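You operate a simulated robot arm through the tools that you are given. There is no shell and no other tool. Be economical: measure what you need, move in short steps, check, and stop when the job is done.

The job below is to be done with a simulated robot arm. You get a single attempt, and the scene is never put back.

Task
Fit the board that the blue card names, plug it in and test.
Fine: push in the blue and yellow plugs, switch on and leave it on; the test has to pass; plug nothing in under power; boards rest only in slots or on the mat.

It is judged by the outcome, as a careful person would: the job done as asked, and still so three seconds after it is handed in. It fails if anything else is knocked over, pushed out of place, dropped, spilled or broken.

Robot
A 7-joint arm with a two-finger gripper on a trunk, on a base that drives. Base frame: it is fixed to the floor where the robot stands at the start and does not move with it; the origin is under the middle of the robot, x ahead of it, y to its left, z up; the surface under the hand at the start is at about z = 772. Readings come in mm, rad, newtons and seconds.
With the tool pointing down near the work surface it reaches from about 380 to 780 mm from the robot's upright axis, wherever it stands. Its first joint turns from -2.496 to 2.496 rad. Places, roughly: alarm switch [400, -400, 800]; black range knob [300, -400, 800]; black volts knob [500, -600, 900]; blue port [400, 300, 800]; blue ring latch [500, 0, 800]; blue test button [300, -400, 800]; display of the blue panel [400, -300, 800]; heat switch [400, -500, 800]; left board slot of the blue case [500, 300, 800]; left fuse holder [300, 300, 800]; middle fuse holder [300, 200, 800]; open blue case [400, 100, 800]; port marked volt [400, -100, 800]; pump switch [400, -500, 800]; red meter knob [500, -400, 900]; red port [500, -200, 800]. Payload 2.45 kg.
The tool frame sits at the grasp point between the pads (the TCP): z along the fingers, y along the line on which they close. The tips reach 26 mm beyond it. The gripper opens to 96 mm. The gripper's body begins 69 mm behind the TCP.
Orientation is that of the tool frame in the base frame, as a unit quaternion [w, x, y, z]. With the fingers straight down and closing along the base's y, the tool's x points along the base's -x, its y along +y and its z along -z.

Tools
- The arm moves only by the tool jog_arm. Its arguments are lists of equal length, an entry for each row: "xyz": the shift along the tool's x, y, z in m, a list of three; "delta_rot": the turn, a rotation vector about the tool's x, y, z in rad, a list of three; "fingers": the opening in per cent of the stroke, from 0 (shut) to 100 (fully open). In form: {"xyz": [[x, y, z], ...], "delta_rot": [[rx, ry, rz], ...], "fingers": [fingers, ...]}. A call has 1 to 20 rows; each row is the pose to reach, as a shift and turn from the pose commanded when the call began, along the tool's axes at that moment. Each row takes 0.2 s and may step no farther than 50 mm and 0.15 rad from the row before; otherwise, or with a gripper value out of range, the whole call is refused. Where a pose cannot be reached the arm comes as near as it can. A force on the tool above 90 N (or 10 N above the force at the start of the call, whichever is more), or a blocked arm, ends the call early, and 0.2 s more pass. The fingers move at their own pace and stop on an object; they squeeze with about 20 N. The grip force told is the motor's: it shows also when the fingers shut on nothing. Time passes only in rows, and 0.2 s behind the last, so rows that repeat a pose let the fingers close. It gives the time, the measured TCP pose, the force on the tool (base axes), the opening and the grip force at its end, in the units of the frame above (readings bear some noise), with the torque about the TCP (base axes, N m) and any sound that the robot's microphone picked up.
- Cameras (640 x 400 px; columns grow to the right, rows downward): "scene" is now at [7.1, 151.8, 1489.3]; the picture's right is [-0.61, -0.79, 0.00], its down [-0.64, 0.49, -0.60] and it looks along [0.47, -0.36, -0.80] (base axes); focal length 232 px, centre (320, 200). "wrist" rides on the gripper at [82, 3, -98] in the tool frame; the picture's right is [-0.04, 1.00, 0.00], its down [-0.73, -0.03, -0.68] and it looks along [-0.68, -0.03, 0.73] (tool axes); focal length 256 px, centre (320, 200). There is no depth. A picture from a camera that has moved, and an enlarged one, comes with that camera's place and axes in the base frame and with its lens.
- get_image(camera): a new picture of that camera. It takes no simulated time.
- slide_trunk(by): slides the trunk up (or, below 0, down) by that many mm; the arm and the scene camera ride with it, the base frame stays. It gives what a move gives, with no picture.
- base_move(legs): drives the robot by 1 to 6 legs, each [ahead, turn to the left] in mm and rad, along the robot's own axes; the way and the turn of a leg run together, so that a leg with both is an arc; at most 1500 mm and 3.142 rad a leg. The arm and the cameras ride along, it lands a little off, and it stops where it bumps. It gives what a move gives.
- aim_head(pan, tilt): turns the head with the scene camera to pan (to the left, within 2.705 rad either way) and tilt (down, from -0.506 to 1.204), counted from straight ahead of the robot. It gives what a move gives.
- zoom(camera, box): a new picture of the part [left, top, right, bottom] of that camera's present view, enlarged. It takes no simulated time.
- close_job(): hands the job in; it is judged then, once.

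Work in short steps. Places have to be worked out from the pictures, the camera data and where the tool is seen: move nearer, look again, correct. Check each grasp and each placing, and mend what went wrong. You have 120 turns and 90 pictures in all, those below and enlarged ones among them. Open the gripper and draw the arm clear of the work before you hand the job in, unless the task says otherwise; then end with one line.

The tools are called after "Request:" as a command line: name --argument value ..., lists and objects as JSON in quotes. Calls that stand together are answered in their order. jog_arm: Moves the arm, as the interface text tells. Its arguments: {"type":"object","properties":{"xyz":{"type":"array","items":{"type":"array","items":{"type":"number"}}},"delta_rot":{"type":"array","items":{"type":"array","items":{"type":"number"}}},"fingers":{"type":"array","items":{"type":"number"}}},"required":["xyz","delta_rot","fingers"]} The other tools are called the same way: slide_trunk (by) slides the trunk up or down; base_move (legs) drives the base; aim_head (pan, tilt) turns the head that bears the scene camera; get_image (camera) takes a picture; zoom (camera, box) takes an enlarged picture of a part of a camera's view; close_job () hands the job in.

At the start:

```text
clock: 0.0
tool_pos: [471.3, -137.9, 1125.3]
orientation: [-0.001, 0.005, 1.0, 0.0]
wrist_force: [0.4, -0.1, 0.0]
moment: [0.01, -0.01, -0.02]
grip_width: 95.7
finger_force: 0.0
trunk travel left (down, up): [-550.0, 90.0]
robot x, y, heading: [0.5, 17.1, 0.004]
head pan, tilt: [-0.658, 0.934]
```

scene: 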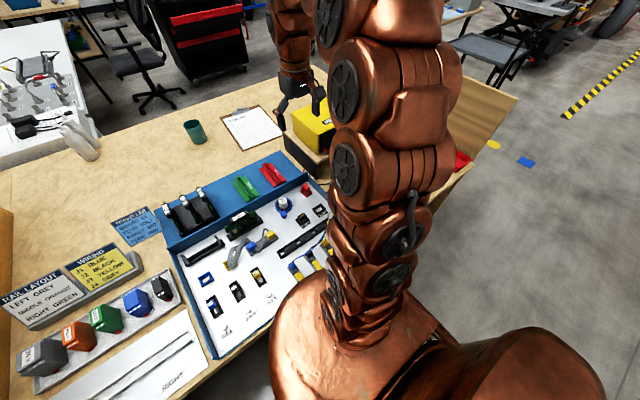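
wrist: 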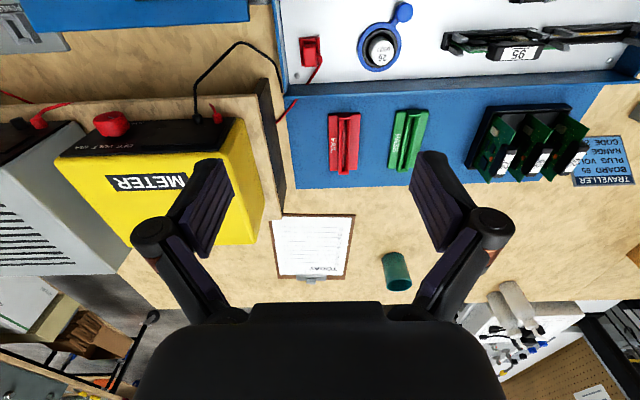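

The scene shows an open blue case with boards, a blue "traveller" card and other cards. I zoom to read them.

Request:
zoom --camera "scene" --box '[100, 160, 340, 310]'

Request:
zoom --camera "wrist" --box '[420, 0, 640, 200]'

Request:
zoom --camera "scene" --box '[0, 190, 220, 400]'

```text
2.67 times, centred on (220, 235) of scene
camera zoom: at [7.1, 151.8, 1489.3], right [-0.61, -0.79, 0.0], down [-0.64, 0.49, -0.6], along [0.47, -0.36, -0.8], focal length 619 px, centre (587, 107)
```

zoom: 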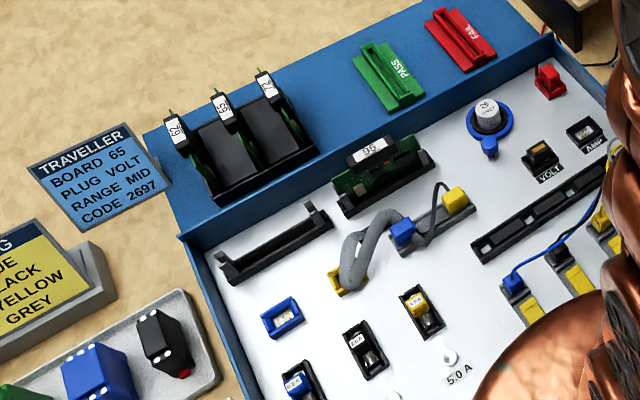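

```text
2.00 times, centred on (530, 100) of wrist
camera zoom: at [390.8, -133.6, 1222.6], right [0.05, 1.0, 0.0], down [0.73, -0.04, 0.68], along [0.68, -0.03, -0.73], focal length 512 px, centre (-100, 400)
```

zoom: 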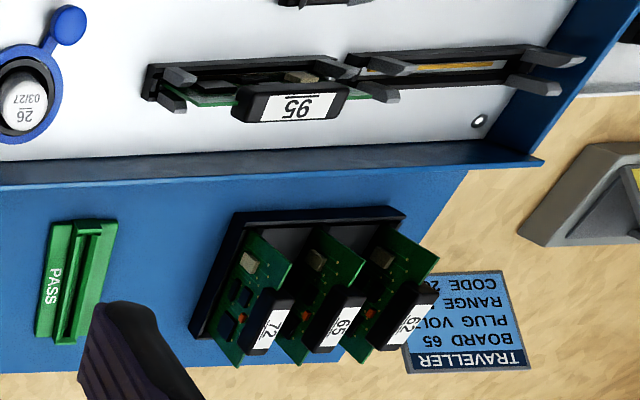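

```text
1.90 times, centred on (110, 295) of scene
camera zoom: at [7.1, 151.8, 1489.3], right [-0.61, -0.79, 0.0], down [-0.64, 0.49, -0.6], along [0.47, -0.36, -0.8], focal length 442 px, centre (720, 19)
```

zoom: 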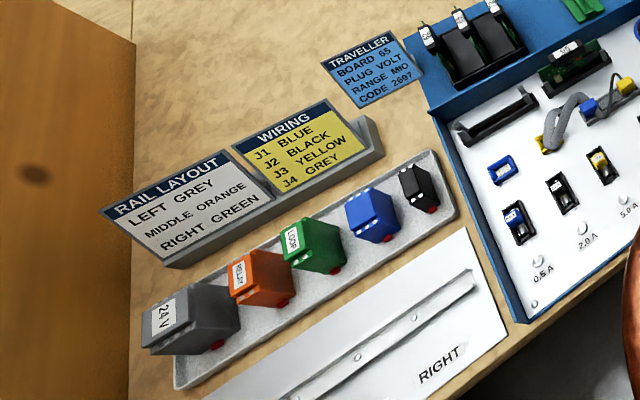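

Board 65 is the middle one in the rack; card: PLUG VOLT, RANGE MID, CODE 2697. I look further right at the panels.

Request:
aim_head --pan -0.95 --tilt 0.95

Request:
get_image --camera "scene"

```text
clock: 0.8
tool_pos: [470.4, -136.7, 1124.0]
orientation: [0.0, 0.005, 1.0, 0.0]
wrist_force: [-0.7, -0.5, 0.1]
moment: [0.01, 0.02, -0.01]
grip_width: 95.8
finger_force: 0.1
trunk travel left (down, up): [-550.0, 90.0]
robot x, y, heading: [-2.2, 19.5, -0.005]
head pan, tilt: [-0.949, 0.949]
```

```text
84 pictures are left
camera scene: at [-8.8, 137.9, 1488.2], right [-0.81, -0.58, 0.0], down [-0.47, 0.66, -0.58], along [0.34, -0.47, -0.81], focal length 232 px, centre (320, 200)
```

scene: 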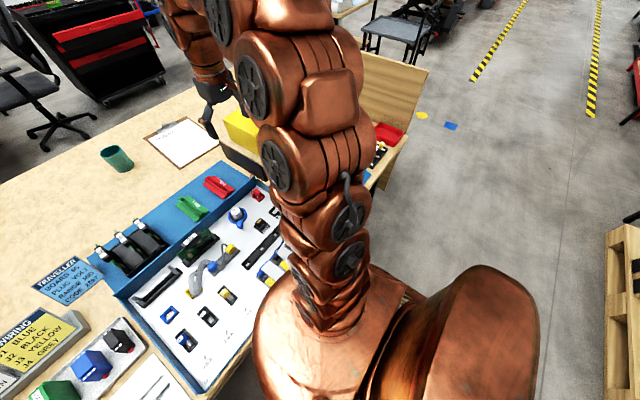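

The arm hides the right side, so I use the wrist camera: tilt the hand so it looks straight down and shift right.

Request:
jog_arm --xyz '[[0, -0.04, -0.01], [0, -0.08, -0.02], [0, -0.12, -0.03], [0, -0.16, -0.04], [0, -0.2, -0.05], [0, -0.2, -0.05]]' --delta_rot '[[0, 0.14, 0], [0, 0.28, 0], [0, 0.42, 0], [0, 0.56, 0], [0, 0.7, 0], [0, 0.7, 0]]' --fingers '[100, 100, 100, 100, 100, 100]'

Request:
get_image --camera "wrist"

```text
clock: 2.2
tool_pos: [393.2, -298.5, 1036.5]
orientation: [-0.343, 0.004, 0.939, 0.003]
wrist_force: [0.0, -2.2, -1.2]
moment: [0.19, 0.11, -0.12]
grip_width: 96.1
finger_force: 0.1
out of reach, approached as far as the arm can: row 2, 3, 4, 5, 6
trunk travel left (down, up): [-550.0, 90.0]
robot x, y, heading: [0.5, 17.3, -0.004]
head pan, tilt: [-0.949, 0.949]
```

```text
83 pictures are left
camera wrist: at [395.6, -296.4, 1163.6], right [0.04, 1.0, -0.02], down [1.0, -0.04, 0.05], along [0.04, -0.02, -1.0], focal length 256 px, centre (320, 200)
```

wrist: 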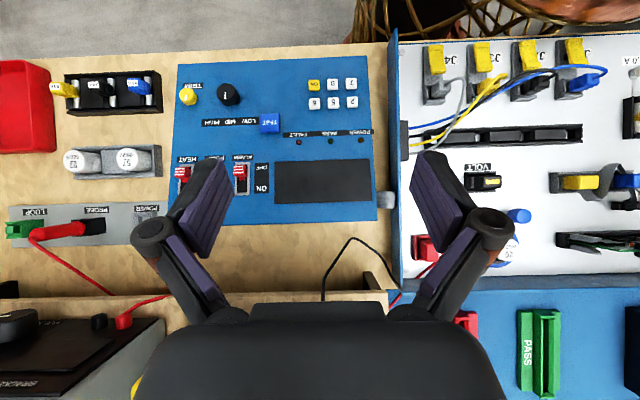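

Request:
zoom --camera "wrist" --box '[170, 50, 400, 230]'

Request:
zoom --camera "wrist" --box '[390, 20, 640, 290]'

Request:
zoom --camera "wrist" --box '[0, 50, 200, 260]'

```text
2.22 times, centred on (285, 140) of wrist
camera zoom: at [395.6, -296.4, 1163.6], right [0.04, 1.0, -0.02], down [1.0, -0.04, 0.05], along [0.04, -0.02, -1.0], focal length 569 px, centre (398, 333)
```

zoom: 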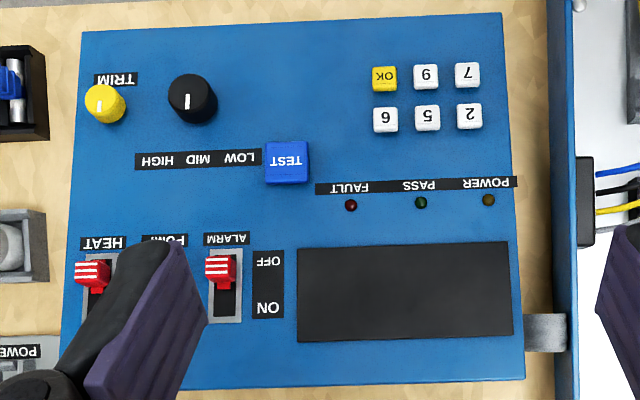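

```text
1.48 times, centred on (515, 155) of wrist
camera zoom: at [395.6, -296.4, 1163.6], right [0.04, 1.0, -0.02], down [1.0, -0.04, 0.05], along [0.04, -0.02, -1.0], focal length 379 px, centre (31, 267)
```

zoom: 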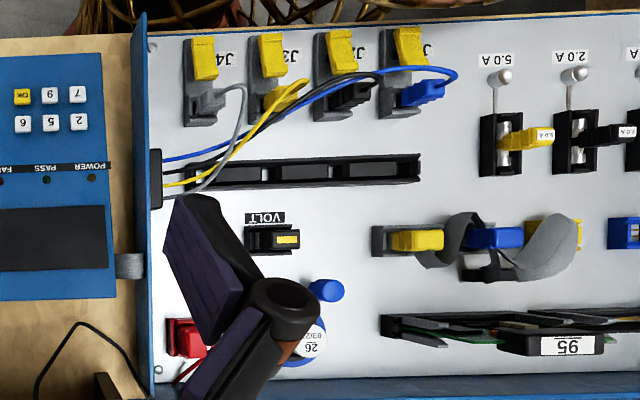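

```text
1.90 times, centred on (100, 155) of wrist
camera zoom: at [395.6, -296.4, 1163.6], right [0.04, 1.0, -0.02], down [1.0, -0.04, 0.05], along [0.04, -0.02, -1.0], focal length 488 px, centre (739, 286)
```

zoom: 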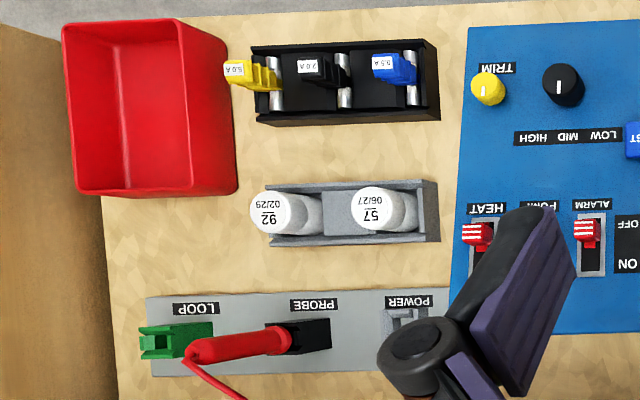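

Now look straight down over the case: move 350 mm left.

Request:
jog_arm --xyz '[[0, 0.05, 0], [0, 0.1, 0], [0, 0.15, 0], [0, 0.2, 0], [0, 0.25, 0], [0, 0.3, 0], [0, 0.35, 0], [0, 0.37, 0], [0, 0.37, 0]]' --delta_rot '[[0, 0, 0], [0, 0, 0], [0, 0, 0], [0, 0, 0], [0, 0, 0], [0, 0, 0], [0, 0, 0], [0, 0, 0], [0, 0, 0]]' --fingers '[100, 100, 100, 100, 100, 100, 100, 100, 100]'

Request:
get_image --camera "wrist"

```text
clock: 4.2
tool_pos: [394.3, 76.5, 1039.3]
orientation: [-0.343, 0.005, 0.939, 0.002]
wrist_force: [-0.3, -0.7, -0.1]
moment: [0.02, 0.02, -0.01]
grip_width: 95.8
finger_force: 0.0
trunk travel left (down, up): [-550.0, 90.0]
robot x, y, heading: [0.7, 15.9, 0.005]
head pan, tilt: [-0.949, 0.949]
```

```text
79 pictures are left
camera wrist: at [396.2, 78.5, 1168.6], right [0.04, 1.0, -0.03], down [1.0, -0.04, 0.05], along [0.05, -0.03, -1.0], focal length 256 px, centre (320, 200)
```

wrist: 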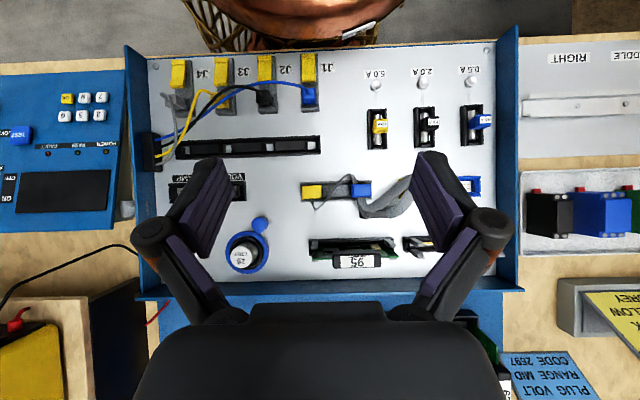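

Request:
zoom --camera "wrist" --box '[290, 160, 420, 280]'

Request:
jog_arm --xyz '[[0.03, 0, 0.03], [0.05, 0, 0.05], [0.05, 0, 0.05], [0.05, 0, 0.05], [0.05, 0, 0.05]]' --delta_rot '[[0, 0, 0], [0, 0, 0], [0, 0, 0], [0, 0, 0], [0, 0, 0]]' --fingers '[0, 0, 0, 0, 0]'

Request:
get_image --camera "wrist"

```text
3.33 times, centred on (355, 220) of wrist
camera zoom: at [396.2, 78.5, 1168.6], right [0.04, 1.0, -0.03], down [1.0, -0.04, 0.05], along [0.05, -0.03, -1.0], focal length 853 px, centre (203, 133)
```

zoom: 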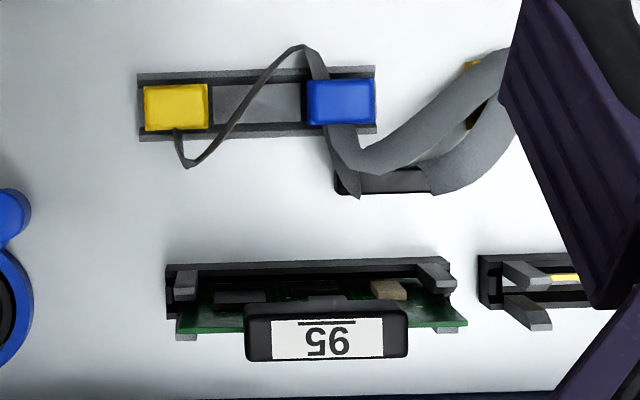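

```text
clock: 5.4
tool_pos: [325.8, 77.7, 1036.4]
orientation: [-0.343, 0.005, 0.939, 0.002]
wrist_force: [0.2, 0.0, 0.2]
moment: [0.01, 0.01, 0.03]
grip_width: 0.0
finger_force: 16.4
trunk travel left (down, up): [-550.0, 90.0]
robot x, y, heading: [-3.4, 14.1, 0.002]
head pan, tilt: [-0.949, 0.949]
```

```text
77 pictures are left
camera wrist: at [327.6, 80.0, 1162.8], right [0.04, 1.0, -0.03], down [1.0, -0.04, 0.05], along [0.05, -0.03, -1.0], focal length 256 px, centre (320, 200)
```

wrist: 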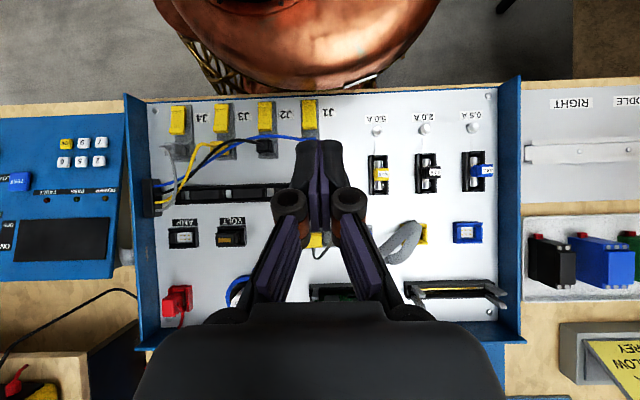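

Request:
zoom --camera "wrist" --box '[370, 130, 520, 320]'

Request:
zoom --camera "wrist" --box '[130, 90, 290, 330]'

```text
2.11 times, centred on (445, 225) of wrist
camera zoom: at [327.6, 80.0, 1162.8], right [0.04, 1.0, -0.03], down [1.0, -0.04, 0.05], along [0.05, -0.03, -1.0], focal length 539 px, centre (57, 147)
```

zoom: 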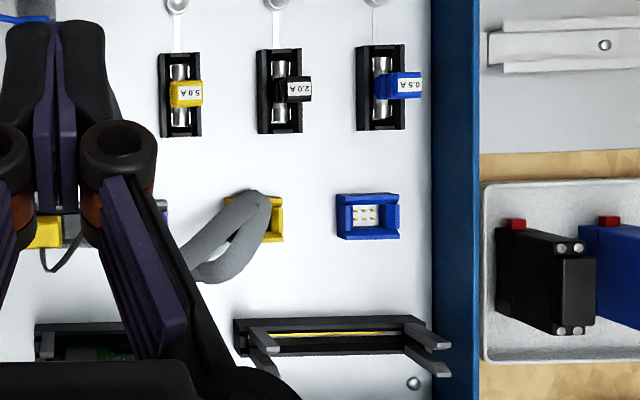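

```text
1.67 times, centred on (210, 210) of wrist
camera zoom: at [327.6, 80.0, 1162.8], right [0.04, 1.0, -0.03], down [1.0, -0.04, 0.05], along [0.05, -0.03, -1.0], focal length 427 px, centre (503, 183)
```

zoom: 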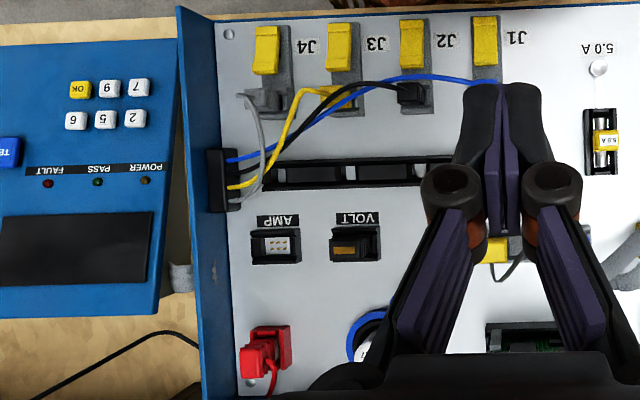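

I lower the hand by ~90 mm over the case's front to inspect the ports.

Request:
jog_arm --xyz '[[-0.03, 0, 0.035], [-0.058, 0, 0.069], [-0.058, 0, 0.069]]' --delta_rot '[[0, 0, 0], [0, 0, 0], [0, 0, 0]]' --fingers '[100, 100, 100]'

Request:
get_image --camera "wrist"

```text
clock: 6.2
tool_pos: [327.6, 77.4, 945.8]
orientation: [-0.343, 0.004, 0.939, 0.002]
wrist_force: [0.5, 0.2, -0.2]
moment: [0.01, -0.02, 0.0]
grip_width: 73.5
finger_force: 0.1
trunk travel left (down, up): [-550.0, 90.0]
robot x, y, heading: [-2.8, 13.2, -0.002]
head pan, tilt: [-0.949, 0.949]
```

```text
74 pictures are left
camera wrist: at [329.3, 80.0, 1073.2], right [0.04, 1.0, -0.03], down [1.0, -0.04, 0.05], along [0.05, -0.03, -1.0], focal length 256 px, centre (320, 200)
```

wrist: 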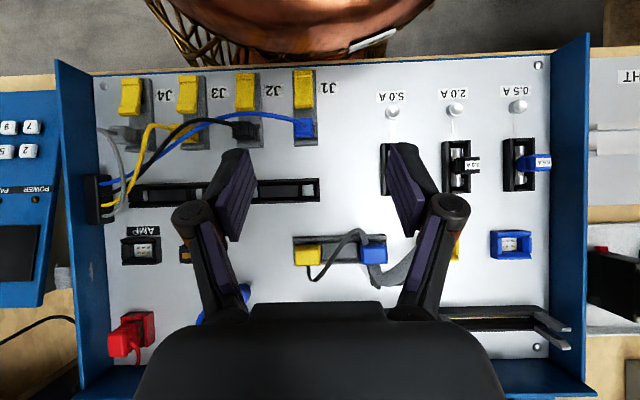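

Request:
jog_arm --xyz '[[0, -0.05, 0], [0, -0.1, 0], [0, -0.12, 0]]' --delta_rot '[[0, 0, 0], [0, 0, 0], [0, 0, 0]]' --fingers '[60, 60, 60]'

Request:
zoom --camera "wrist" --box '[400, 130, 640, 380]'

Request:
zoom --camera "wrist" --box '[40, 150, 240, 330]'

```text
clock: 7.0
tool_pos: [324.3, -43.6, 945.4]
orientation: [-0.344, 0.004, 0.939, 0.002]
wrist_force: [0.0, 0.9, 0.3]
moment: [-0.03, -0.03, -0.01]
grip_width: 57.8
finger_force: 0.1
trunk travel left (down, up): [-550.0, 90.0]
robot x, y, heading: [0.6, 15.6, 0.004]
head pan, tilt: [-0.949, 0.949]
```

```text
1.60 times, centred on (520, 255) of wrist
camera zoom: at [326.8, -41.3, 1072.6], right [0.04, 1.0, -0.03], down [1.0, -0.04, 0.05], along [0.05, -0.03, -1.0], focal length 410 px, centre (0, 112)
```

zoom: 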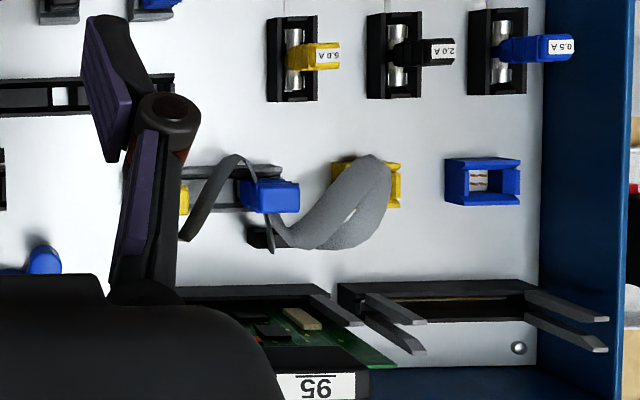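

```text
2.22 times, centred on (140, 240) of wrist
camera zoom: at [326.8, -41.3, 1072.6], right [0.04, 1.0, -0.03], down [1.0, -0.04, 0.05], along [0.05, -0.03, -1.0], focal length 569 px, centre (720, 111)
```

zoom: 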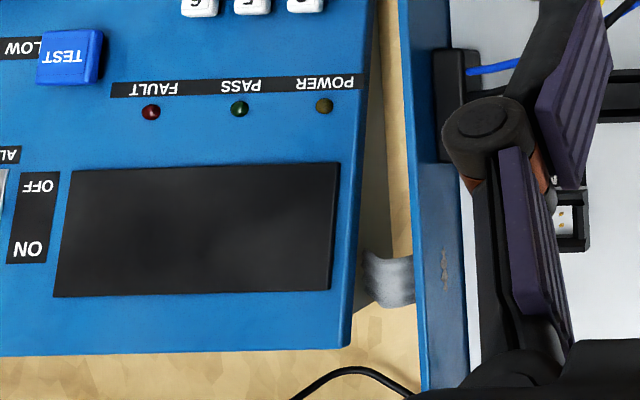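

I move left hand finger away and close in to view VOLT/AMP ports and the red one.

Request:
jog_arm --xyz '[[0, 0.05, 0], [0, 0.1, 0], [0, 0.12, 0], [0, 0.12, 0]]' --delta_rot '[[0, 0, 0], [0, 0, 0], [0, 0, 0], [0, 0, 0]]' --fingers '[0, 0, 0, 0]'

Request:
zoom --camera "wrist" --box '[90, 200, 250, 360]'

Request:
zoom --camera "wrist" --box '[390, 130, 580, 360]'

```text
clock: 8.0
tool_pos: [326.3, 76.8, 944.5]
orientation: [-0.342, 0.005, 0.94, 0.002]
wrist_force: [-0.1, -1.0, 1.3]
moment: [-0.04, 0.01, -0.01]
grip_width: 0.0
finger_force: 20.4
trunk travel left (down, up): [-550.0, 90.0]
robot x, y, heading: [0.5, 18.2, 0.001]
head pan, tilt: [-0.949, 0.949]
```

```text
2.50 times, centred on (170, 280) of wrist
camera zoom: at [329.2, 80.3, 1072.2], right [0.04, 1.0, -0.03], down [1.0, -0.04, 0.05], along [0.05, -0.03, -1.0], focal length 640 px, centre (695, 0)
```

zoom: 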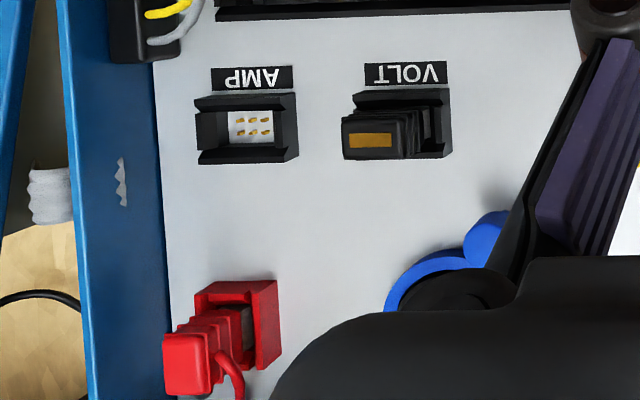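

```text
1.74 times, centred on (485, 245) of wrist
camera zoom: at [329.2, 80.3, 1072.2], right [0.04, 1.0, -0.03], down [1.0, -0.04, 0.05], along [0.05, -0.03, -1.0], focal length 445 px, centre (33, 122)
```

zoom: 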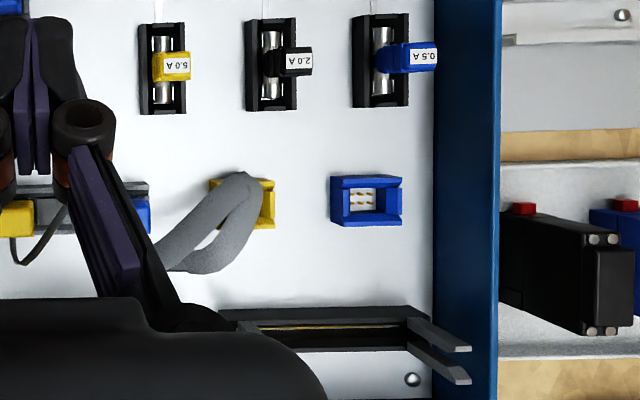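

The VOLT port already holds a plug; blue and yellow plugs have matching coloured ports. Now inspect the panel closely.

Request:
jog_arm --xyz '[[0, -0.05, 0], [0, -0.1, 0], [0, -0.15, 0], [0, -0.2, 0], [0, -0.25, 0], [0, -0.28, 0], [0, -0.28, 0]]' --delta_rot '[[0, 0, 0], [0, 0, 0], [0, 0, 0], [0, 0, 0], [0, 0, 0], [0, 0, 0], [0, 0, 0]]' --fingers '[0, 0, 0, 0, 0, 0, 0]'

Request:
zoom --camera "wrist" --box '[40, 60, 340, 310]'

```text
clock: 9.6
tool_pos: [321.8, -201.2, 944.9]
orientation: [-0.343, 0.005, 0.939, 0.002]
wrist_force: [1.0, -0.4, -0.5]
moment: [-0.01, -0.02, -0.01]
grip_width: 0.0
finger_force: 20.3
trunk travel left (down, up): [-550.0, 90.0]
robot x, y, heading: [-2.9, 14.4, -0.003]
head pan, tilt: [-0.949, 0.949]
```

```text
1.60 times, centred on (190, 185) of wrist
camera zoom: at [323.7, -199.4, 1072.7], right [0.04, 1.0, -0.03], down [1.0, -0.04, 0.05], along [0.05, -0.03, -1.0], focal length 410 px, centre (528, 224)
```

zoom: 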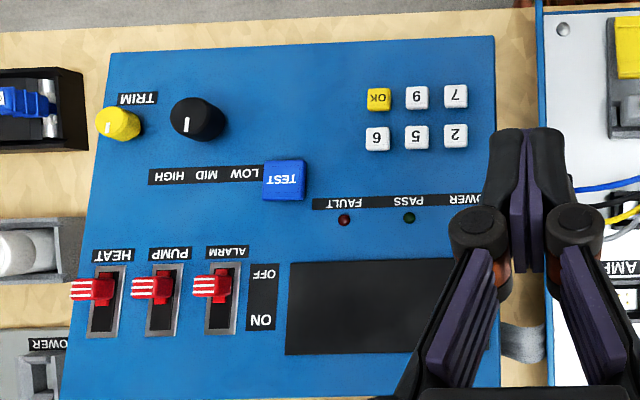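

The three slide switches are all off; I now look at the strip with LOOP/PROBE/POWER and beyond.

Request:
jog_arm --xyz '[[0, -0.05, 0], [0, -0.1, 0], [0, -0.15, 0], [0, -0.2, 0], [0, -0.2, 0]]' --delta_rot '[[0, 0, 0], [0, 0, 0], [0, 0, 0], [0, 0, 0], [0, 0, 0]]' --fingers '[0, 0, 0, 0, 0]'

Request:
get_image --camera "wrist"

Request:
zoom --camera "wrist" --box '[0, 180, 280, 400]'

```text
clock: 10.8
tool_pos: [322.8, -404.8, 945.4]
orientation: [-0.343, 0.004, 0.939, 0.001]
wrist_force: [-0.3, -0.1, -0.1]
moment: [0.01, 0.0, 0.04]
grip_width: 0.0
finger_force: 19.6
trunk travel left (down, up): [-550.0, 90.0]
robot x, y, heading: [1.4, 18.4, 0.002]
head pan, tilt: [-0.949, 0.949]
```

```text
68 pictures are left
camera wrist: at [326.2, -402.2, 1073.0], right [0.04, 1.0, -0.03], down [1.0, -0.04, 0.05], along [0.05, -0.03, -1.0], focal length 256 px, centre (320, 200)
```

wrist: 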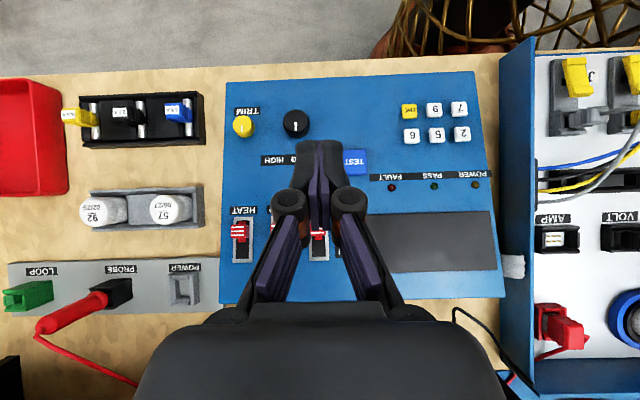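

```text
1.82 times, centred on (140, 290) of wrist
camera zoom: at [326.2, -402.2, 1073.0], right [0.04, 1.0, -0.03], down [1.0, -0.04, 0.05], along [0.05, -0.03, -1.0], focal length 465 px, centre (647, 36)
```

zoom: 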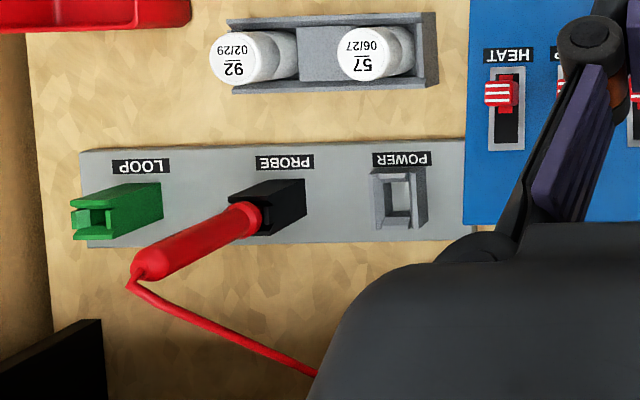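

No power switch yet; I view the meter, supply box and the case from the head camera while the arm is to the right.

Request:
aim_head --pan -0.3 --tilt 0.85

Request:
get_image --camera "scene"

Request:
zoom --camera "scene" --box '[180, 170, 480, 390]'

```text
clock: 11.8
tool_pos: [325.2, -404.1, 946.6]
orientation: [-0.343, 0.005, 0.939, 0.002]
wrist_force: [0.0, 0.5, 0.3]
moment: [-0.03, 0.0, 0.03]
grip_width: 0.0
finger_force: 19.3
trunk travel left (down, up): [-550.0, 90.0]
robot x, y, heading: [-0.2, 16.8, -0.0]
head pan, tilt: [-0.3, 0.85]
```

```text
66 pictures are left
camera scene: at [23.6, 173.6, 1495.7], right [-0.3, -0.95, 0.0], down [-0.72, 0.22, -0.66], along [0.63, -0.2, -0.75], focal length 232 px, centre (320, 200)
```

scene: 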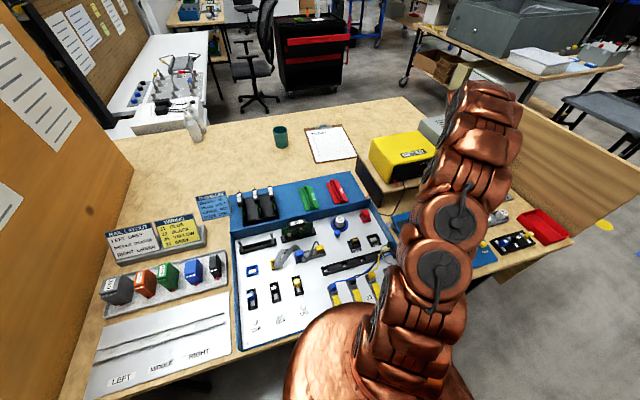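

```text
1.82 times, centred on (330, 280) of scene
camera zoom: at [23.6, 173.6, 1495.7], right [-0.3, -0.95, 0.0], down [-0.72, 0.22, -0.66], along [0.63, -0.2, -0.75], focal length 422 px, centre (302, 54)
```

zoom: 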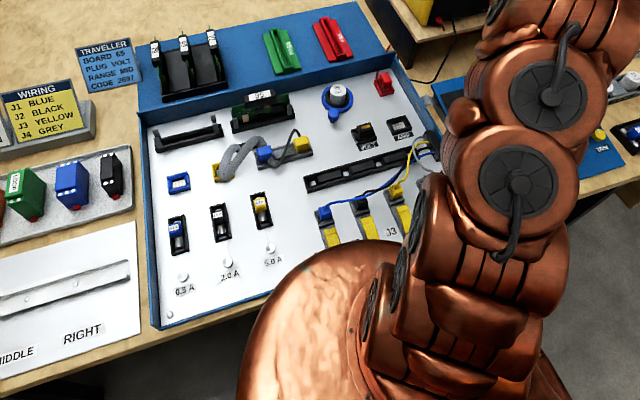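

No power switch found yet; I tilt the wrist camera to look forward at the meter and supply boxes.

Request:
jog_arm --xyz '[[0.03, 0, -0.035], [0.06, 0, -0.07], [0.09, 0, -0.105], [0.09, 0, -0.114], [0.09, 0, -0.114], [0.09, 0, -0.114]]' --delta_rot '[[0, -0.14, 0], [0, -0.28, 0], [0, -0.42, 0], [0, -0.56, 0], [0, -0.7, 0], [0, -0.7, 0]]' --fingers '[100, 100, 100, 100, 100, 100]'

Request:
get_image --camera "wrist"

```text
clock: 13.2
tool_pos: [323.7, -401.4, 1089.4]
orientation: [0.002, 0.004, 1.0, -0.001]
wrist_force: [0.5, -0.6, -0.1]
moment: [-0.03, 0.0, 0.02]
grip_width: 96.0
finger_force: 0.0
trunk travel left (down, up): [-550.0, 90.0]
robot x, y, heading: [-0.3, 16.1, 0.002]
head pan, tilt: [-0.3, 0.85]
```

```text
64 pictures are left
camera wrist: at [243.7, -397.5, 1187.7], right [0.05, 1.0, 0.0], down [0.73, -0.04, 0.68], along [0.68, -0.03, -0.73], focal length 256 px, centre (320, 200)
```

wrist: 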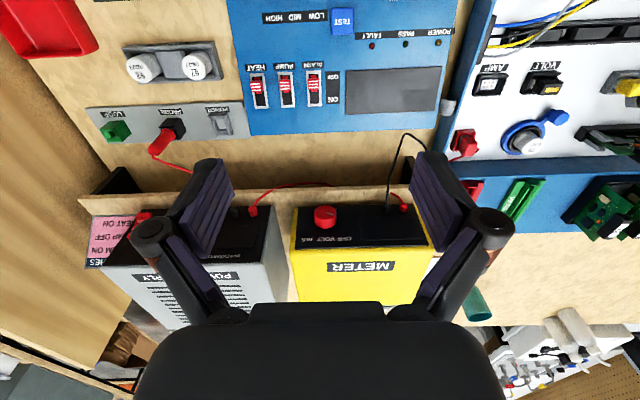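

Request:
zoom --camera "wrist" --box '[70, 180, 310, 330]'

Request:
jog_arm --xyz '[[0, -0.03, 0], [0, -0.06, 0], [0, -0.09, 0], [0, -0.09, 0], [0, -0.09, 0]]' --delta_rot '[[0, 0, 0], [0, 0, 0], [0, 0, 0], [0, 0, 0], [0, 0, 0]]' --fingers '[0, 0, 0, 0, 0]'

Request:
zoom --camera "wrist" --box '[80, 160, 300, 330]'

Request:
zoom --camera "wrist" --box '[340, 100, 640, 330]'

```text
2.67 times, centred on (190, 255) of wrist
camera zoom: at [243.7, -397.5, 1187.7], right [0.05, 1.0, 0.0], down [0.73, -0.04, 0.68], along [0.68, -0.03, -0.73], focal length 683 px, centre (667, 53)
```

zoom: 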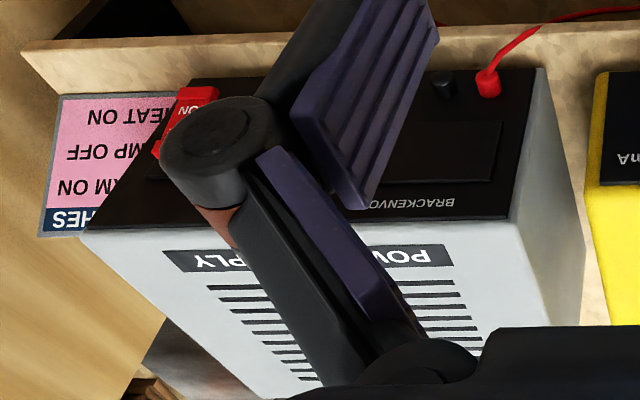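

```text
clock: 14.4
tool_pos: [322.9, -492.0, 1090.5]
orientation: [-0.001, 0.005, 1.0, 0.0]
wrist_force: [0.7, 0.0, -0.1]
moment: [-0.01, 0.0, 0.04]
grip_width: 0.0
finger_force: 16.7
trunk travel left (down, up): [-550.0, 90.0]
robot x, y, heading: [0.6, 17.3, 0.003]
head pan, tilt: [-0.3, 0.85]
```

```text
2.35 times, centred on (190, 245) of wrist
camera zoom: at [242.5, -489.4, 1188.1], right [0.05, 1.0, 0.0], down [0.73, -0.04, 0.68], along [0.68, -0.03, -0.73], focal length 602 px, centre (626, 94)
```

zoom: 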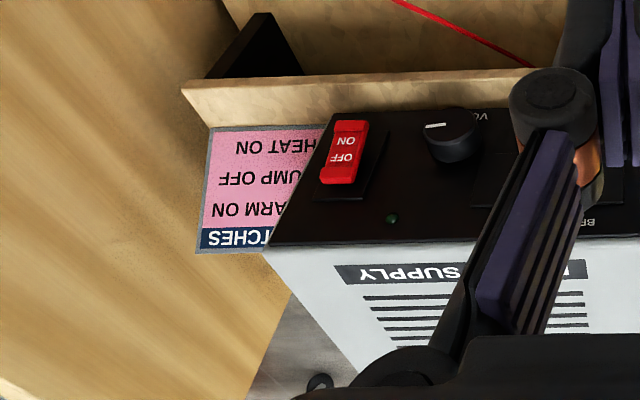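

```text
1.74 times, centred on (490, 215) of wrist
camera zoom: at [242.5, -489.4, 1188.1], right [0.05, 1.0, 0.0], down [0.73, -0.04, 0.68], along [0.68, -0.03, -0.73], focal length 445 px, centre (24, 174)
```

zoom: 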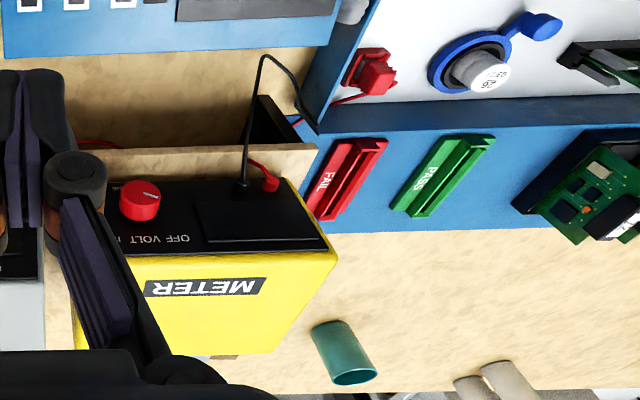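

The supply box has the red ON/OFF rocker (off now). Next I go look at the board rack, opening the fingers.

Request:
jog_arm --xyz '[[-0.01, 0.05, 0], [-0.02, 0.1, 0], [-0.03, 0.145, 0], [-0.04, 0.19, 0], [-0.05, 0.235, 0], [-0.06, 0.28, 0], [-0.07, 0.325, 0], [-0.08, 0.37, 0], [-0.09, 0.415, 0], [-0.1, 0.46, 0.0], [-0.11, 0.505, 0.01], [-0.12, 0.55, 0.02], [-0.13, 0.595, 0.03], [-0.13, 0.64, 0.04], [-0.13, 0.685, 0.05], [-0.13, 0.7, 0.06], [-0.13, 0.7, 0.06]]' --delta_rot '[[0, 0, 0], [0, 0, 0], [0, 0, 0], [0, 0, 0], [0, 0, 0], [0, 0, 0], [0, 0, 0], [0, 0, 0], [0, 0, 0], [0, 0, 0], [0, 0, 0], [0, 0, 0], [0, 0, 0], [0, 0, 0], [0, 0, 0], [0, 0, 0], [0, 0, 0]]' --fingers '[50, 50, 50, 50, 50, 50, 50, 100, 100, 100, 100, 100, 100, 100, 100, 100, 100]'

Request:
get_image --camera "wrist"

```text
refused: row 1 steps farther than a row can; nothing moved
```

```text
60 pictures are left
camera wrist: at [242.5, -489.4, 1188.1], right [0.05, 1.0, 0.0], down [0.73, -0.04, 0.68], along [0.68, -0.03, -0.73], focal length 256 px, centre (320, 200)
```

wrist: 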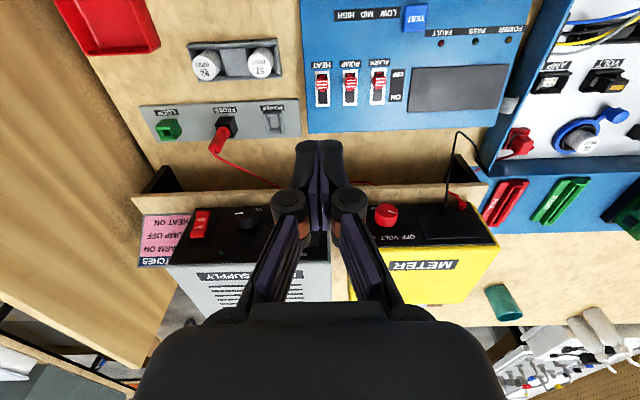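

Step too long; repeat with shorter steps.

Request:
jog_arm --xyz '[[-0.01, 0.045, 0], [-0.02, 0.09, 0], [-0.03, 0.135, 0], [-0.04, 0.18, 0], [-0.05, 0.225, 0], [-0.06, 0.27, 0], [-0.07, 0.315, 0], [-0.08, 0.36, 0], [-0.09, 0.405, 0], [-0.1, 0.45, 0.0], [-0.11, 0.495, 0.01], [-0.12, 0.54, 0.02], [-0.13, 0.585, 0.03], [-0.13, 0.63, 0.04], [-0.13, 0.675, 0.05], [-0.13, 0.7, 0.06], [-0.13, 0.7, 0.06]]' --delta_rot '[[0, 0, 0], [0, 0, 0], [0, 0, 0], [0, 0, 0], [0, 0, 0], [0, 0, 0], [0, 0, 0], [0, 0, 0], [0, 0, 0], [0, 0, 0], [0, 0, 0], [0, 0, 0], [0, 0, 0], [0, 0, 0], [0, 0, 0], [0, 0, 0], [0, 0, 0]]' --fingers '[50, 50, 50, 50, 50, 50, 50, 100, 100, 100, 100, 100, 100, 100, 100, 100, 100]'

Request:
get_image --camera "wrist"

```text
clock: 18.0
tool_pos: [461.8, 207.1, 1031.6]
orientation: [0.0, 0.005, 1.0, 0.0]
wrist_force: [-0.4, 0.0, 0.0]
moment: [0.02, 0.0, 0.03]
grip_width: 96.2
finger_force: 0.1
trunk travel left (down, up): [-550.0, 90.0]
robot x, y, heading: [-2.6, 14.0, 0.002]
head pan, tilt: [-0.3, 0.85]
```

```text
59 pictures are left
camera wrist: at [380.6, 210.4, 1129.2], right [0.05, 1.0, 0.0], down [0.73, -0.04, 0.68], along [0.68, -0.03, -0.73], focal length 256 px, centre (320, 200)
```

wrist: 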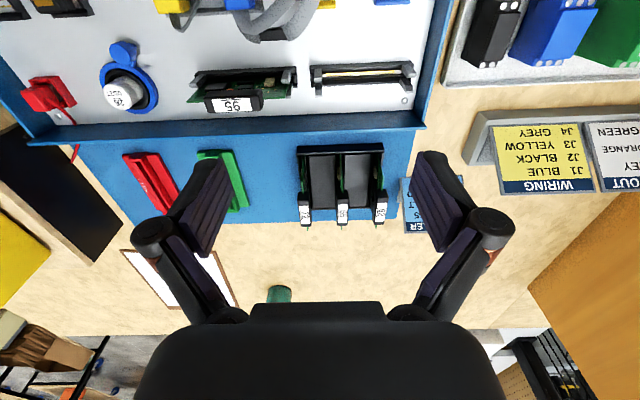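

Request:
zoom --camera "wrist" --box '[280, 50, 430, 240]'

Request:
zoom --camera "scene" --box '[220, 160, 340, 260]'

```text
2.11 times, centred on (355, 145) of wrist
camera zoom: at [380.6, 210.4, 1129.2], right [0.05, 1.0, 0.0], down [0.73, -0.04, 0.68], along [0.68, -0.03, -0.73], focal length 539 px, centre (246, 316)
```

zoom: 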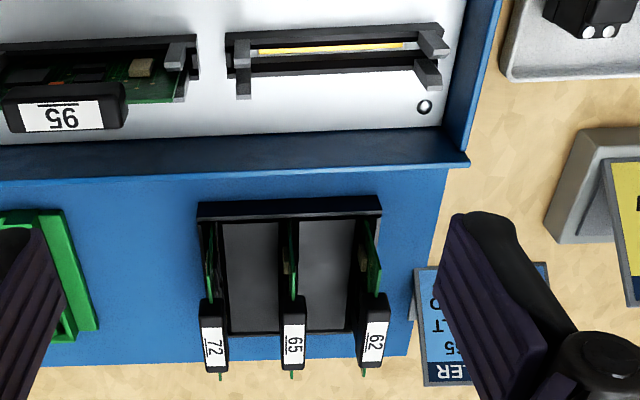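

```text
4.00 times, centred on (280, 210) of scene
camera zoom: at [23.6, 174.1, 1495.6], right [-0.3, -0.96, 0.0], down [-0.72, 0.22, -0.66], along [0.63, -0.2, -0.75], focal length 929 px, centre (480, 160)
```

zoom: 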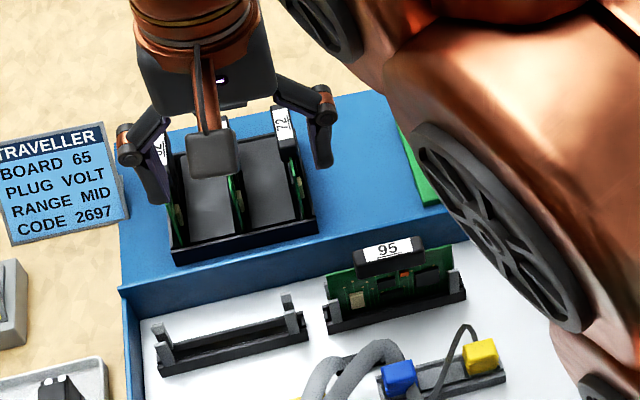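

Triangulating two views puts the board 65 handle at about (664, 233, 848), thin along y. I move above it with ~60 % opening and check.

Request:
jog_arm --xyz '[[-0.045, 0.006, 0], [-0.09, 0.012, 0], [-0.135, 0.018, 0.02], [-0.18, 0.026, 0.04], [-0.202, 0.026, 0.08], [-0.202, 0.026, 0.1], [-0.202, 0.026, 0.1]]' --delta_rot '[[0, 0, 0], [0, 0, 0], [0, 0, 0], [0, 0, 0], [0, 0, 0], [0, 0, 0], [0, 0, 0]]' --fingers '[56, 56, 56, 56, 56, 56, 56]'

Request:
get_image --camera "wrist"

```text
clock: 19.6
tool_pos: [661.6, 232.6, 931.3]
orientation: [0.0, 0.005, 1.0, 0.0]
wrist_force: [0.8, -0.3, 0.6]
moment: [-0.01, 0.01, 0.01]
grip_width: 53.7
finger_force: 0.1
trunk travel left (down, up): [-550.0, 90.0]
robot x, y, heading: [0.8, 13.8, -0.001]
head pan, tilt: [-0.3, 0.85]
```

```text
56 pictures are left
camera wrist: at [581.6, 234.5, 1030.2], right [0.05, 1.0, 0.0], down [0.73, -0.04, 0.68], along [0.68, -0.03, -0.73], focal length 256 px, centre (320, 200)
```

wrist: 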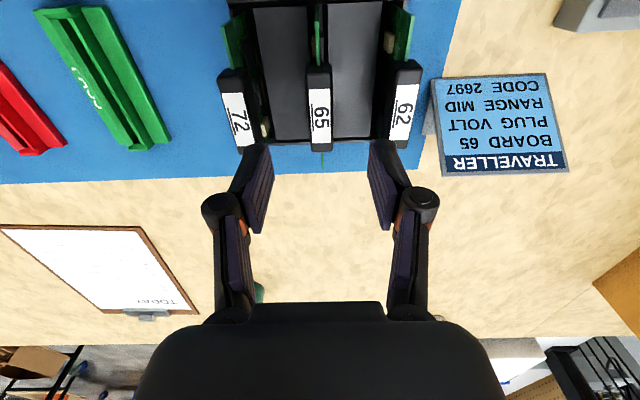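

Handle confirmed at (663, 232), spanning x 631–695. I descend to z≈846 and close.

Request:
jog_arm --xyz '[[-0.001, 0, 0.04], [-0.001, 0, 0.07], [-0.001, 0, 0.085], [-0.001, 0, 0.085], [-0.001, 0, 0.085], [-0.001, 0, 0.085], [-0.001, 0, 0.085]]' --delta_rot '[[0, 0, 0], [0, 0, 0], [0, 0, 0], [0, 0, 0], [0, 0, 0], [0, 0, 0], [0, 0, 0]]' --fingers '[56, 56, 56, 56, 0, 0, 0]'

Request:
get_image --camera "wrist"

```text
clock: 21.2
tool_pos: [662.6, 232.5, 846.3]
orientation: [-0.001, 0.005, 1.0, 0.0]
wrist_force: [-0.1, -0.4, 0.5]
moment: [0.01, -0.03, 0.03]
grip_width: 16.4
finger_force: 20.0
trunk travel left (down, up): [-550.0, 90.0]
robot x, y, heading: [-2.5, 15.0, 0.001]
head pan, tilt: [-0.3, 0.85]
```

```text
55 pictures are left
camera wrist: at [582.5, 235.2, 944.7], right [0.05, 1.0, 0.0], down [0.73, -0.04, 0.68], along [0.68, -0.03, -0.73], focal length 256 px, centre (320, 200)
```

wrist: 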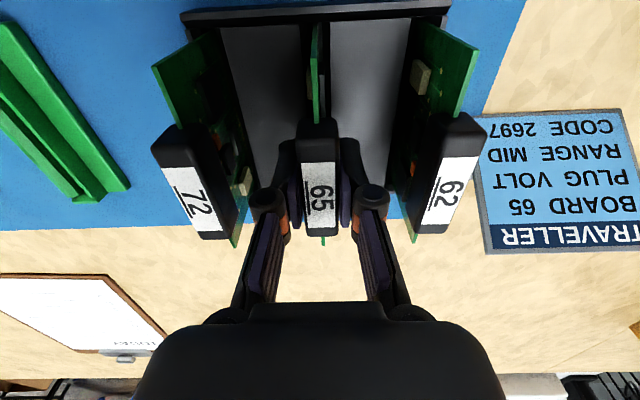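

Board gripped (16.4 mm). Lift straight up 120 mm.

Request:
jog_arm --xyz '[[0, 0, -0.02], [0, 0, -0.05], [0, 0, -0.09], [0, 0, -0.13], [0, 0, -0.13]]' --delta_rot '[[0, 0, 0], [0, 0, 0], [0, 0, 0], [0, 0, 0], [0, 0, 0]]' --fingers '[0, 0, 0, 0, 0]'

Request:
get_image --camera "wrist"

```text
clock: 22.4
tool_pos: [661.9, 231.3, 974.6]
orientation: [0.0, 0.005, 1.0, 0.0]
wrist_force: [0.0, -0.1, -1.1]
moment: [0.0, -0.01, -0.01]
grip_width: 16.6
finger_force: 20.2
trunk travel left (down, up): [-550.0, 90.0]
robot x, y, heading: [-0.4, 16.3, -0.0]
head pan, tilt: [-0.3, 0.85]
```

```text
54 pictures are left
camera wrist: at [582.7, 234.5, 1072.1], right [0.05, 1.0, 0.0], down [0.73, -0.04, 0.68], along [0.68, -0.03, -0.73], focal length 256 px, centre (320, 200)
```

wrist: 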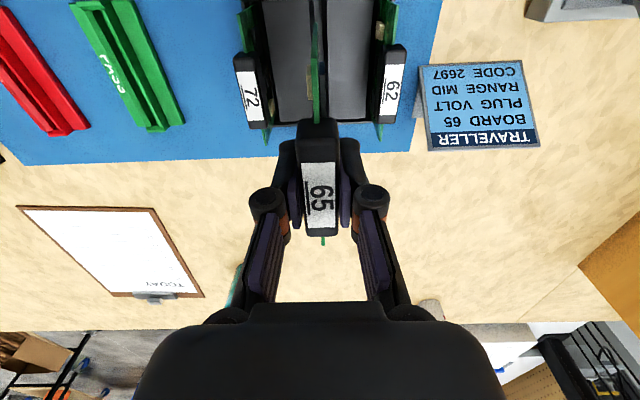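

Board is clean out. Now carry it toward the left slot while turning 90° clockwise (seen from above) so the components face the robot like board 95.

Request:
jog_arm --xyz '[[0.016, 0.003, 0], [0.032, 0.006, 0], [0.048, 0.009, 0], [0.064, 0.012, 0], [0.08, 0.015, 0], [0.096, 0.018, 0], [0.112, 0.021, 0], [0.128, 0.024, 0], [0.144, 0.027, 0], [0.16, 0.029, 0], [0.176, 0.029, 0], [0.176, 0.029, 0]]' --delta_rot '[[0, 0, 0.143], [0, 0, 0.286], [0, 0, 0.429], [0, 0, 0.572], [0, 0, 0.715], [0, 0, 0.858], [0, 0, 1.0], [0, 0, 1.143], [0, 0, 1.286], [0, 0, 1.429], [0, 0, 1.5708], [0, 0, 1.5708]]' --fingers '[0, 0, 0, 0, 0, 0, 0, 0, 0, 0, 0, 0]'

Request:
get_image --camera "wrist"

Request:
get_image --camera "scene"

```text
clock: 25.0
tool_pos: [488.3, 262.5, 975.3]
orientation: [-0.001, 0.711, 0.703, 0.0]
wrist_force: [1.0, 0.7, -0.4]
moment: [-0.01, 0.0, 0.01]
grip_width: 16.6
finger_force: 20.1
trunk travel left (down, up): [-550.0, 90.0]
robot x, y, heading: [2.1, 16.8, -0.002]
head pan, tilt: [-0.3, 0.85]
```

```text
53 pictures are left
camera wrist: at [493.8, 343.1, 1074.3], right [1.0, -0.05, 0.0], down [-0.04, -0.73, 0.68], along [-0.03, -0.68, -0.73], focal length 256 px, centre (320, 200)
```

wrist: 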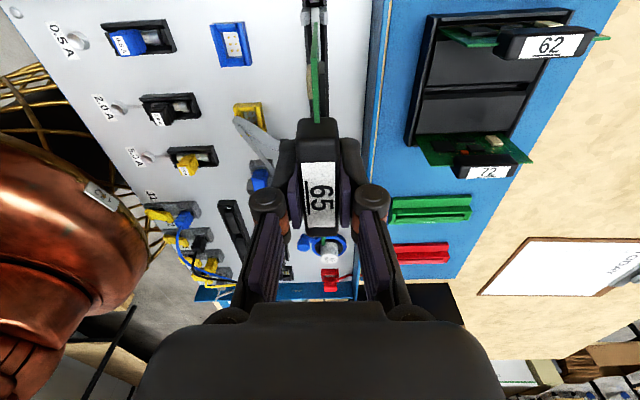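

```text
52 pictures are left
camera scene: at [23.6, 174.1, 1495.6], right [-0.3, -0.96, 0.0], down [-0.72, 0.22, -0.66], along [0.63, -0.2, -0.75], focal length 232 px, centre (320, 200)
```

scene: 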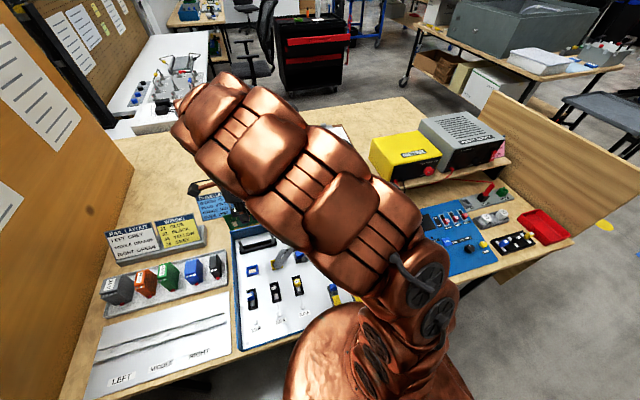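

Request:
zoom --camera "wrist" --box '[270, 0, 370, 130]'

Request:
zoom --camera "scene" --box '[220, 190, 320, 280]'

```text
3.08 times, centred on (320, 65) of wrist
camera zoom: at [493.8, 343.1, 1074.3], right [1.0, -0.05, 0.0], down [-0.04, -0.73, 0.68], along [-0.03, -0.68, -0.73], focal length 788 px, centre (320, 615)
```

zoom: 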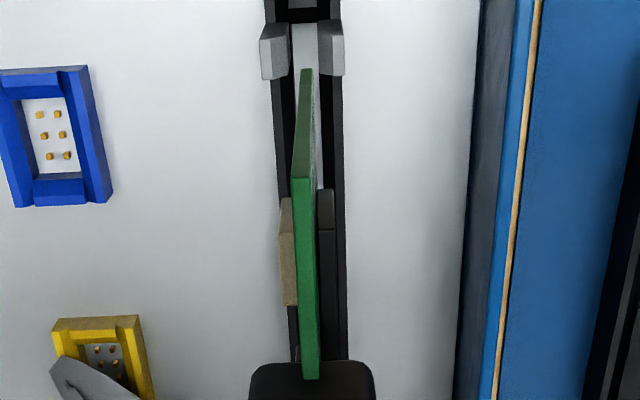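

```text
4.44 times, centred on (270, 235) of scene
camera zoom: at [23.6, 174.1, 1495.6], right [-0.3, -0.96, 0.0], down [-0.72, 0.22, -0.66], along [0.63, -0.2, -0.75], focal length 1032 px, centre (542, 44)
```

zoom: 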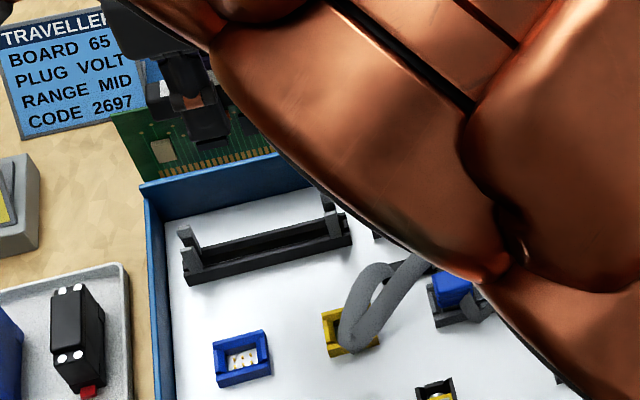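

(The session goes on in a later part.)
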